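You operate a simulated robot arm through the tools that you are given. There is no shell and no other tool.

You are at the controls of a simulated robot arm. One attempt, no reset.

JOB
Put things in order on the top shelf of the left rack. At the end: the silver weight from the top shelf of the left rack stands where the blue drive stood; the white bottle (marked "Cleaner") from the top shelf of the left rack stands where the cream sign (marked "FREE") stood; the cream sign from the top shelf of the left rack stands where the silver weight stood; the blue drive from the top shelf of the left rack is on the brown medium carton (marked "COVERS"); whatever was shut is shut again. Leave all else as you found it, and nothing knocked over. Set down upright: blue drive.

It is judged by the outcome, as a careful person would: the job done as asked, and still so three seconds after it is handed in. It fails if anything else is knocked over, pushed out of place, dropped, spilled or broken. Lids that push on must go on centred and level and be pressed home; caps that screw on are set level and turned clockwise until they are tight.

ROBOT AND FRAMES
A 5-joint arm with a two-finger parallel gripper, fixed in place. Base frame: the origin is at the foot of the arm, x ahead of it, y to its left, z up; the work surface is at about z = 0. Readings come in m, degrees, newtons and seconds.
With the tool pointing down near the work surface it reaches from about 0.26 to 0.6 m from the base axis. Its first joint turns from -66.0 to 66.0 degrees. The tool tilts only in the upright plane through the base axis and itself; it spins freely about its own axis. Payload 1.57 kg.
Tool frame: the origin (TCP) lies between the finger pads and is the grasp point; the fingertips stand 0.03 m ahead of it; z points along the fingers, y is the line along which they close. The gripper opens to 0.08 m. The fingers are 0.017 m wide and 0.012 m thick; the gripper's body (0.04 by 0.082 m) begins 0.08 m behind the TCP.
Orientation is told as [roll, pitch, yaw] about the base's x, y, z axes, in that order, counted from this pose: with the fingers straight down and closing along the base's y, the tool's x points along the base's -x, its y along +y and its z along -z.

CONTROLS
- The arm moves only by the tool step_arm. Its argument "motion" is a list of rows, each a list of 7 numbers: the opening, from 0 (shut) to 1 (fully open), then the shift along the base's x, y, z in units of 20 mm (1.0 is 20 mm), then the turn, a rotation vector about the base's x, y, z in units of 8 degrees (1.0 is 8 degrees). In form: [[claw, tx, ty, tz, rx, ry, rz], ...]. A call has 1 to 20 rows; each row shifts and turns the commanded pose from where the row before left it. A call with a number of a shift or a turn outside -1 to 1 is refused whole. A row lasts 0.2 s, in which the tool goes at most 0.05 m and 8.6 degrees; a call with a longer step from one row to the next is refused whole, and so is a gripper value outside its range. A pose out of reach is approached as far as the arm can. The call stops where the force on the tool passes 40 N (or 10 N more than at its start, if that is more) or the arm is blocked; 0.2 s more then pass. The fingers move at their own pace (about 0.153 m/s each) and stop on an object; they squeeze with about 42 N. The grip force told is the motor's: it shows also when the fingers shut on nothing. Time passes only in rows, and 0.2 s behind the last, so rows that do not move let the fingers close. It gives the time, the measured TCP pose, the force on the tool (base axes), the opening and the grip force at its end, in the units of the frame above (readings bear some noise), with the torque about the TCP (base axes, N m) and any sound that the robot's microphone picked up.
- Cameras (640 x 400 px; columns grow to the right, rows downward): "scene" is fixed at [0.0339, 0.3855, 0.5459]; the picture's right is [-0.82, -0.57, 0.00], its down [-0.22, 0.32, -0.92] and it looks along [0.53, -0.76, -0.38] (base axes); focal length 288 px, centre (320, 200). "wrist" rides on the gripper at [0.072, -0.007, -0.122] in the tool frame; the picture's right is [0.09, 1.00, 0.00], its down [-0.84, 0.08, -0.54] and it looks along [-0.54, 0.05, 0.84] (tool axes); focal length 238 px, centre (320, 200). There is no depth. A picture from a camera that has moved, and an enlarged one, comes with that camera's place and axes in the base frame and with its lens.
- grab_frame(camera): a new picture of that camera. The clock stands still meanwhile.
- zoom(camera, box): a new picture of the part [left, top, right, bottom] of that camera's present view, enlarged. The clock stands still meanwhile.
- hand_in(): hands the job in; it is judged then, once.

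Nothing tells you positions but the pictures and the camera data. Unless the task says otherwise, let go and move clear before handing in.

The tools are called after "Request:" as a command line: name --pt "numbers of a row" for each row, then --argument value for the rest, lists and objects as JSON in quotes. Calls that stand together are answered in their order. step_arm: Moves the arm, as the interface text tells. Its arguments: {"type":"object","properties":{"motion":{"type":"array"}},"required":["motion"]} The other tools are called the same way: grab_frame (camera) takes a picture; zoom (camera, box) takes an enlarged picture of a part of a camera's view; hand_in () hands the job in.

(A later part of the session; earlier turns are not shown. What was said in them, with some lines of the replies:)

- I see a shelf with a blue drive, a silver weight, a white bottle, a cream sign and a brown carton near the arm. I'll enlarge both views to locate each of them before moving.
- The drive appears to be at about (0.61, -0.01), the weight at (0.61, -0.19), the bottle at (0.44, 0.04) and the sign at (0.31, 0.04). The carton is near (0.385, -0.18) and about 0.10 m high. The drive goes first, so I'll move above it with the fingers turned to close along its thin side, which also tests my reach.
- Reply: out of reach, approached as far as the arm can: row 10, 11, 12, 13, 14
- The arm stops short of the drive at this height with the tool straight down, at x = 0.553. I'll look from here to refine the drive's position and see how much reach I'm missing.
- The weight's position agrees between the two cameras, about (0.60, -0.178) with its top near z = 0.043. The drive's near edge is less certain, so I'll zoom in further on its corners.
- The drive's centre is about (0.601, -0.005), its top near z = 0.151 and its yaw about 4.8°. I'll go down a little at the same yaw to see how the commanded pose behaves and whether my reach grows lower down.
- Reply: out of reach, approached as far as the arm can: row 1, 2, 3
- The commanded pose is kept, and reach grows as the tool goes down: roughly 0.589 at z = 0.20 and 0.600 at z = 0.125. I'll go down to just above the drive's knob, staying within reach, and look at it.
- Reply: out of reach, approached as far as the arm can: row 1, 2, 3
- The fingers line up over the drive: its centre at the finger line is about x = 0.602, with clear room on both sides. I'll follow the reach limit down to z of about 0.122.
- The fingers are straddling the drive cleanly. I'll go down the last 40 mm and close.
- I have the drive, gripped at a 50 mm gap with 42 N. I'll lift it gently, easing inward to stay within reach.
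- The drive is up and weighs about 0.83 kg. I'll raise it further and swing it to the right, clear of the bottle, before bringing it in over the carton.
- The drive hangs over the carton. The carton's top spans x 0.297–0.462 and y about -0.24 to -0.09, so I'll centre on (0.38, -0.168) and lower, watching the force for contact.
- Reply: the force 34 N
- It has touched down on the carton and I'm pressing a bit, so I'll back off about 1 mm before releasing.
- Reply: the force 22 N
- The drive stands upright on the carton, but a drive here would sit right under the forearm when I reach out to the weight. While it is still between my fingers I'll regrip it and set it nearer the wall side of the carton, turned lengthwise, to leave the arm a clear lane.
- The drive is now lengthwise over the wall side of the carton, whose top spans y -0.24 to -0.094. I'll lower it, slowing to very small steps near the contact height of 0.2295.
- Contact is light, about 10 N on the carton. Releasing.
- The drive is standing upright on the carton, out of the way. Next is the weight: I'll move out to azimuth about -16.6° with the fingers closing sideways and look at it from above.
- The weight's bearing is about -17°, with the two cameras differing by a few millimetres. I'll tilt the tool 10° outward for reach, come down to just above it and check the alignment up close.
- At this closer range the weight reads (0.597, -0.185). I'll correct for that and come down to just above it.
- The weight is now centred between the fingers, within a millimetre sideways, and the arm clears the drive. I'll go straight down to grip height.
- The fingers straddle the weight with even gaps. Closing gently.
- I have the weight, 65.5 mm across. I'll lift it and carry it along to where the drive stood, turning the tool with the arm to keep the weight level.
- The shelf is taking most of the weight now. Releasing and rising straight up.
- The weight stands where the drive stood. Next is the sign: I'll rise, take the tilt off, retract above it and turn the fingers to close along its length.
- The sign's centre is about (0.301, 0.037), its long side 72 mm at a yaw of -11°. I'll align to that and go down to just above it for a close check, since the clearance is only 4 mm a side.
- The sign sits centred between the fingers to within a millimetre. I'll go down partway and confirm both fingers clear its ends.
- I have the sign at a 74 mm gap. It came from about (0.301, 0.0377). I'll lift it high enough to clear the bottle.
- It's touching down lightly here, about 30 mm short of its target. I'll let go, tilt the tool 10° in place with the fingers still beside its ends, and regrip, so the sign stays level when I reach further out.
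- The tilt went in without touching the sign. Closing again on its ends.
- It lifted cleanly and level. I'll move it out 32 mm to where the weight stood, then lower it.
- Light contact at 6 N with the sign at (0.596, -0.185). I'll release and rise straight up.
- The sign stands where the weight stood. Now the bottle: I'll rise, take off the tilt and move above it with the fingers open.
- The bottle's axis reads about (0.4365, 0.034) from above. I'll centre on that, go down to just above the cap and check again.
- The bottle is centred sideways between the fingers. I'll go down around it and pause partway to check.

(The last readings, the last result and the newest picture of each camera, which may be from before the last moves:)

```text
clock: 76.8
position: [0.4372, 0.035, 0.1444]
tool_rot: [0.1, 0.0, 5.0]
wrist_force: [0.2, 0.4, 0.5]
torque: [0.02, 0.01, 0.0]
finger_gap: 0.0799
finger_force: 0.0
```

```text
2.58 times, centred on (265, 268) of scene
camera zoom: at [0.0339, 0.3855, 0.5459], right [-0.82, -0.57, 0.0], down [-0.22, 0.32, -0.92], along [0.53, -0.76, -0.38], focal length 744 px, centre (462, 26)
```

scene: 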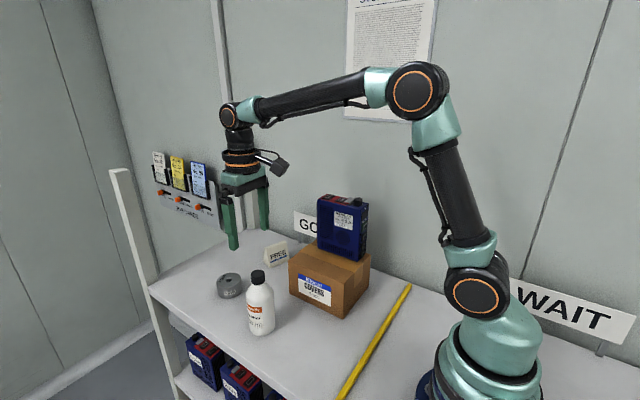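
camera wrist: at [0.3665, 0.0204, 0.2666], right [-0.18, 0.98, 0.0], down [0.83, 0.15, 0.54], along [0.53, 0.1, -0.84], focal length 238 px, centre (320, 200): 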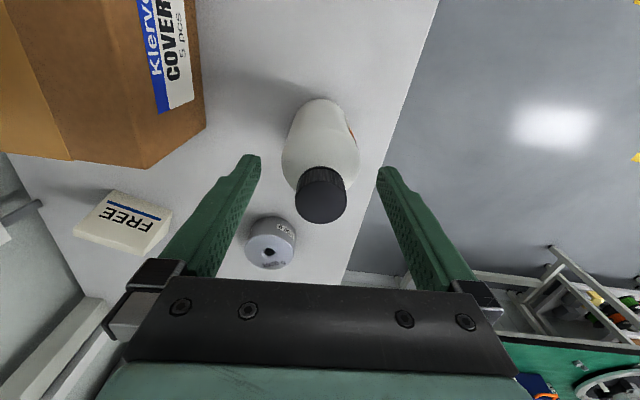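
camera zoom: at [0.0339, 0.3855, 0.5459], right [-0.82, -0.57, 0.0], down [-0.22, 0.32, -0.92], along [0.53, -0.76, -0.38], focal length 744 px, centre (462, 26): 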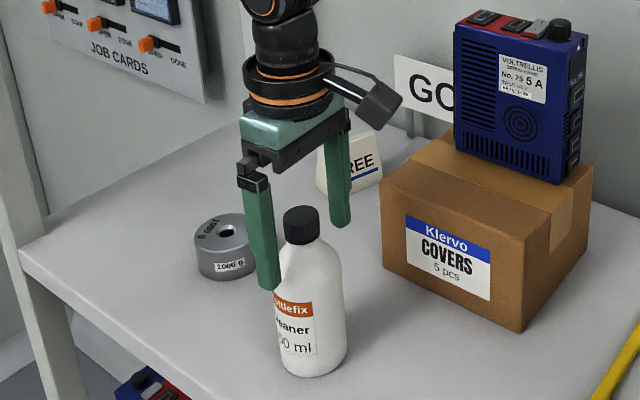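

The fingers clear the shoulders evenly. I'll go down to the straight part of the body and close.

Request:
step_arm --pt "1 0 0 -0.9 0 0 0" --pt "1 0 0 -0.9 0 0 0" --pt "1 0 0 -0.8 0 0 0" --pt "1 0 0 0 0 0 0"

Request:
grab_frame --camera "wrist"

Request:
zoom --camera "scene" --box '[200, 190, 330, 345]'

```text
clock: 77.8
position: [0.4372, 0.0351, 0.0937]
tool_rot: [0.0, 0.0, 5.0]
wrist_force: [0.7, -0.6, 0.8]
torque: [0.01, 0.03, 0.01]
finger_gap: 0.0803
finger_force: 0.0
```

```text
taken
camera wrist: at [0.3669, 0.021, 0.215], right [-0.18, 0.98, 0.0], down [0.83, 0.15, 0.54], along [0.53, 0.1, -0.84], focal length 238 px, centre (320, 200)
```

wrist: 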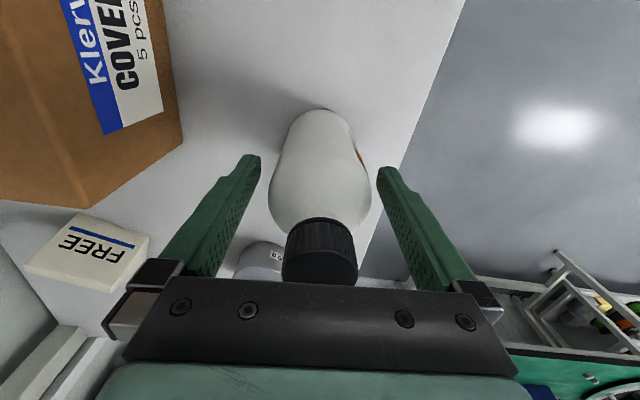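

```text
2.58 times, centred on (265, 268) of scene
camera zoom: at [0.0339, 0.3855, 0.5459], right [-0.82, -0.57, 0.0], down [-0.22, 0.32, -0.92], along [0.53, -0.76, -0.38], focal length 744 px, centre (462, 26)
```

zoom: 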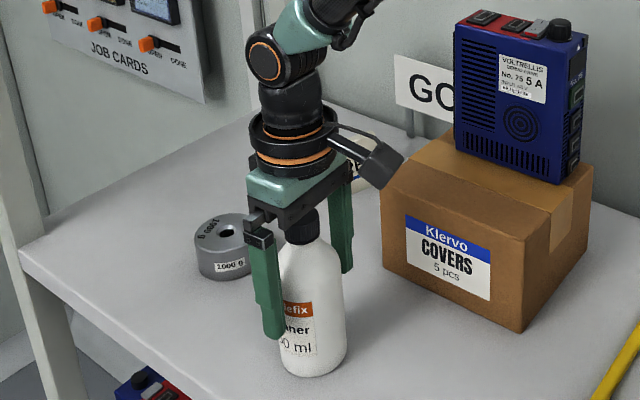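

Request:
step_arm --pt "0.86 0 0 0 0 0 0" --pt "0.8 0 0 0 0 0 0" --pt "0.77 0 0 0 0 0 0" --pt "0.74 0 0 0 0 0 0" --pt "0.71 0 0 0 0 0 0" --pt "0.5 0 0 0 0 0 0" --pt "0 0 0 0 0 0 0" --pt "0 0 0 0 0 0 0"

Request:
grab_frame --camera "wrist"

```text
clock: 79.6
position: [0.4373, 0.0338, 0.0935]
tool_rot: [0.0, 0.0, 5.0]
wrist_force: [-0.1, 1.3, -0.3]
torque: [0.06, -0.04, 0.0]
finger_gap: 0.0585
finger_force: 41.9
```

```text
taken
camera wrist: at [0.367, 0.021, 0.2152], right [-0.18, 0.98, 0.0], down [0.83, 0.15, 0.54], along [0.53, 0.1, -0.84], focal length 238 px, centre (320, 200)
```

wrist: 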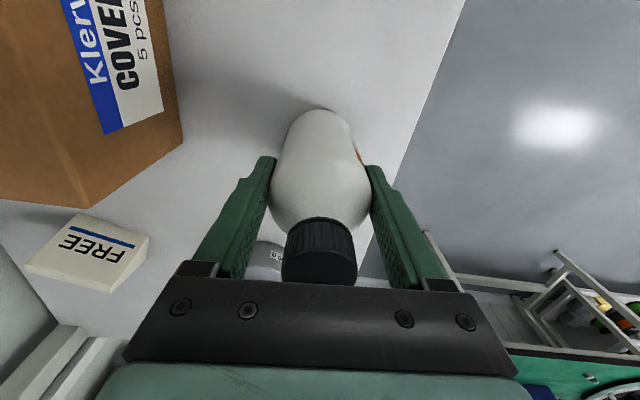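

The bottle is held at 58.5 mm. I'll lift it a little and bring it straight in to where the sign stood.

Request:
step_arm --pt "0 0 0 0.3 0 0 0" --pt "0 0 0 0.7 0 0 0" --pt "0 0 0 1 0 0 0" --pt "0 -0.5 0 0 0 0 0" --pt "0 -0.9 0.025 0 0 0 0" --pt "0 -0.9 0.025 0 0 0 0" --pt "0 -0.9 0.025 0 0 0 0" --pt "0 -0.9 0.025 0 0 0 0" --pt "0 -0.9 0.025 0 0 0 0" --pt "0 -0.9 0.025 0 0 0 0" --pt "0 -0.95 0.025 0 0 0 0" --pt "0 0 0 0 0 0 0"

Request:
grab_frame --camera "scene"

Request:
grab_frame --camera "wrist"

```text
clock: 82.2
position: [0.301, 0.0374, 0.1329]
tool_rot: [0.0, 0.0, 5.1]
wrist_force: [-0.4, 0.0, -2.0]
torque: [0.01, 0.03, 0.01]
finger_gap: 0.0585
finger_force: 42.1
```

```text
taken
```

scene: 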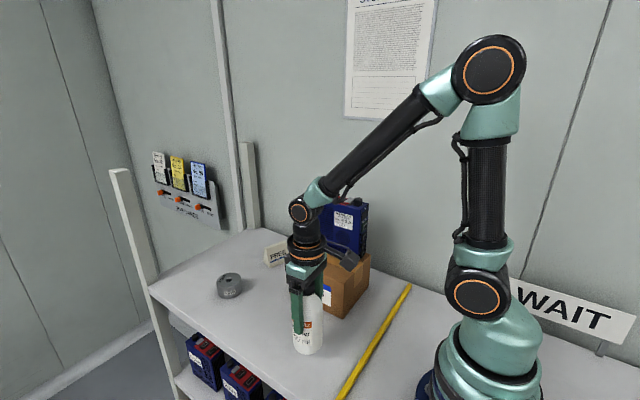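

```text
taken
camera wrist: at [0.2297, 0.0237, 0.255], right [-0.18, 0.98, 0.0], down [0.83, 0.15, 0.54], along [0.53, 0.1, -0.84], focal length 238 px, centre (320, 200)
```

wrist: 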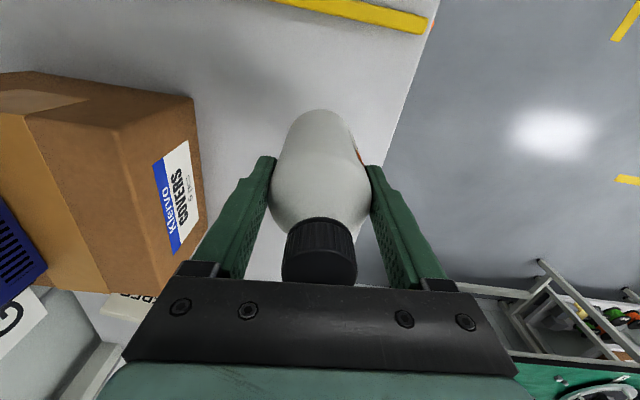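

Request:
step_arm --pt "0 0 0 -0.9 0 0 0" --pt "0 0 0 -0.6 0 0 0" --pt "0 0 0 -0.25 0 0 0" --pt "0 0 0 -0.15 0 0 0" --pt "0 0 0 0 0 0 0"

```text
clock: 83.4
position: [0.3007, 0.038, 0.0955]
tool_rot: [0.0, 0.1, 5.1]
wrist_force: [-0.2, 0.9, -2.3]
torque: [-0.02, 0.0, 0.0]
finger_gap: 0.0582
finger_force: 42.3
```

Request:
step_arm --pt "0 0 0 -0.05 0 0 0" --pt "0 0 0 -0.05 0 0 0" --pt "0 0 0 0 0 0 0"

```text
clock: 84.2
position: [0.3002, 0.0382, 0.0937]
tool_rot: [0.0, 0.0, 5.0]
wrist_force: [-5.6, -3.0, 18.4]
torque: [-0.21, 0.3, 0.02]
finger_gap: 0.0582
finger_force: 41.7
```

It has touched down, a touch firmly at 18 N. I'll ease up half a millimetre and let go.

Request:
step_arm --pt "0 0 0 0.03 0 0 0" --pt "0 0 0 0 0 0 0"

```text
clock: 84.8
position: [0.3019, 0.0374, 0.0938]
tool_rot: [0.0, 0.1, 5.0]
wrist_force: [-0.4, 0.3, -1.7]
torque: [0.04, -0.01, 0.07]
finger_gap: 0.0583
finger_force: 42.2
```

Request:
step_arm --pt "0.76 0 0 0 0 0 0" --pt "0.82 0 0 0 0 0 0" --pt "0.9 0 0 0 0 0 0" --pt "1 0 0 0 0 0 0" --pt "1 0 0 0 0 0 0"

Request:
grab_frame --camera "wrist"

Request:
zoom --camera "scene" --box '[230, 230, 390, 390]'

```text
clock: 86.0
position: [0.3005, 0.0379, 0.0931]
tool_rot: [-0.1, 0.0, 5.0]
wrist_force: [-1.1, 0.2, 0.2]
torque: [-0.02, 0.0, 0.02]
finger_gap: 0.0801
finger_force: 0.1
```

```text
taken
camera wrist: at [0.2298, 0.024, 0.2157], right [-0.18, 0.98, 0.0], down [0.83, 0.15, 0.54], along [0.53, 0.1, -0.84], focal length 238 px, centre (320, 200)
```

wrist: 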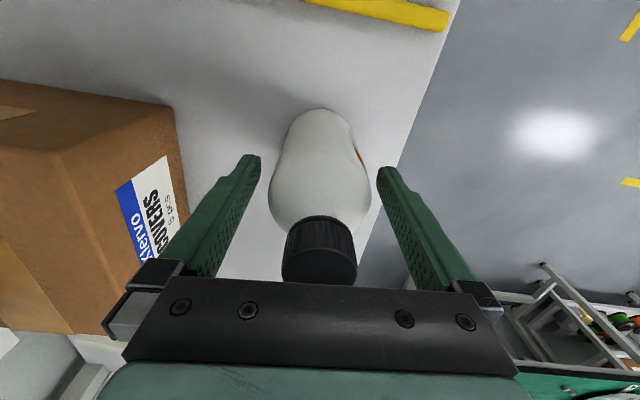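

```text
2.50 times, centred on (310, 310) of scene
camera zoom: at [0.0339, 0.3855, 0.5459], right [-0.82, -0.57, 0.0], down [-0.22, 0.32, -0.92], along [0.53, -0.76, -0.38], focal length 720 px, centre (345, -75)
```

zoom: 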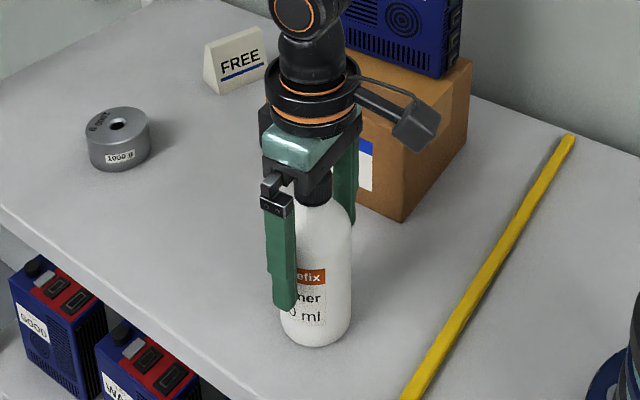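

The bottle stands upright on its new spot. I'll rise straight up well clear, back to about the starting pose, and inspect everything.

Request:
step_arm --pt "1 0 0 0.5 0 0 0" --pt "1 0 0 1 0 0 0" --pt "1 0 0 1 0 0 0" --pt "1 0 0 1 0 0 0" --pt "1 0 0 1 0 0 0" --pt "1 0 0 1 0 0 0" --pt "1 0 0 1 0 0 0" --pt "1 0 0 1 0 0 0" --pt "1 0 0 1 0 0 0" --pt "1 0 0 1 0 0 0" --pt "1 0 0 1 0 0 0" --pt "1 0 0 1 0 0 0" --pt "1 0 0 1 0 0 0" --pt "1 0 0 1 0 0 0" --pt "1 0 0 1 0 0 0" --pt "1 0 0 1 0 0 0" --pt "1 0.5 0 0.8 0 0 0" --pt "1 0.5 0 0 0 0 0" --pt "1 0 0 0 0 0 0"

Request:
grab_frame --camera "scene"

Request:
grab_frame --camera "wrist"

Request:
zoom --camera "scene" --box '[190, 180, 400, 390]'

```text
clock: 90.0
position: [0.3214, 0.0374, 0.4198]
tool_rot: [0.0, 0.1, 5.0]
wrist_force: [0.0, 0.1, 0.3]
torque: [0.0, -0.01, -0.01]
finger_gap: 0.08
finger_force: 0.0
```

```text
taken
```

scene: 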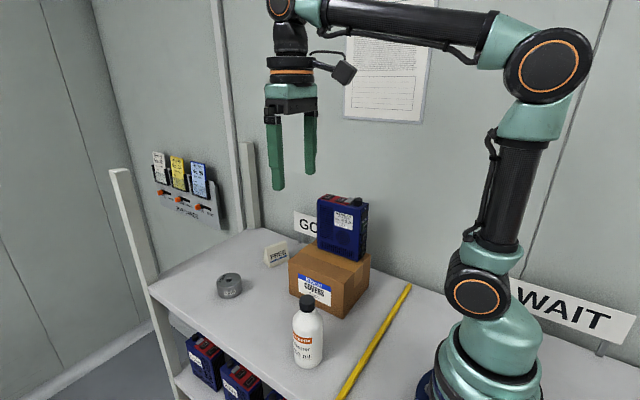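

```text
taken
camera wrist: at [0.2505, 0.0239, 0.5412], right [-0.18, 0.98, 0.0], down [0.83, 0.15, 0.54], along [0.53, 0.1, -0.84], focal length 238 px, centre (320, 200)
```

wrist: 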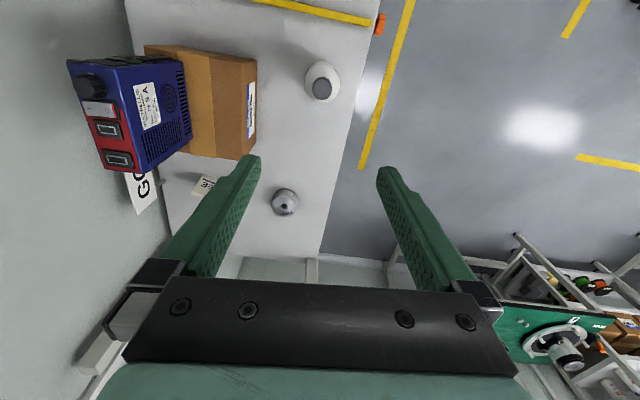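

```text
1.90 times, centred on (295, 285) of scene
camera zoom: at [0.0339, 0.3855, 0.5459], right [-0.82, -0.57, 0.0], down [-0.22, 0.32, -0.92], along [0.53, -0.76, -0.38], focal length 549 px, centre (368, 38)
```

zoom: 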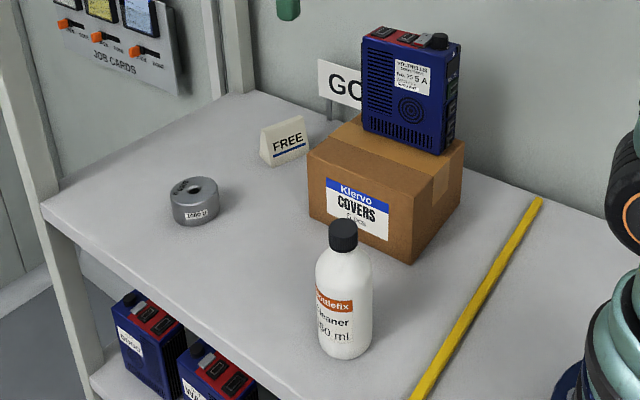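

All four things are in their places: the weight where the drive stood, the sign where the weight stood, the bottle where the sign stood, and the drive upright on the carton. The carton and everything else look undisturbed, nothing was opened, and the arm is clear, so I'm handing in.

Request:
hand_in

```text
The job is handed in.
```

The top shelf is rearranged as you asked, and I've handed the job in; no verdict on it has come back yet. In the last pictures everything was standing upright and the gripper was clear.

| Item | Where it is now |
|---|---|
| Silver weight | Where the blue drive stood, about (0.601, -0.004) |
| White bottle | Where the cream sign stood, about (0.301, 0.038) |
| Cream sign | Where the silver weight stood, about (0.596, -0.185) |
| Blue drive | Upright on the brown carton |

- **Blue drive:** it sits toward the wall side of the carton, about 10 mm from that edge by my estimate, with its long side along the arm's x axis. I first set it in the middle, then moved it, because it would have been in the arm's way when reaching for the weight.
- **Cream sign:** it is turned roughly a quarter turn from how it faced before. To reach that spot I had to set it down once on the way and regrip it.
- **Everything else:** nothing was opened, so there was nothing to shut. I saw nothing knocked over or moved, and the carton is where it was.
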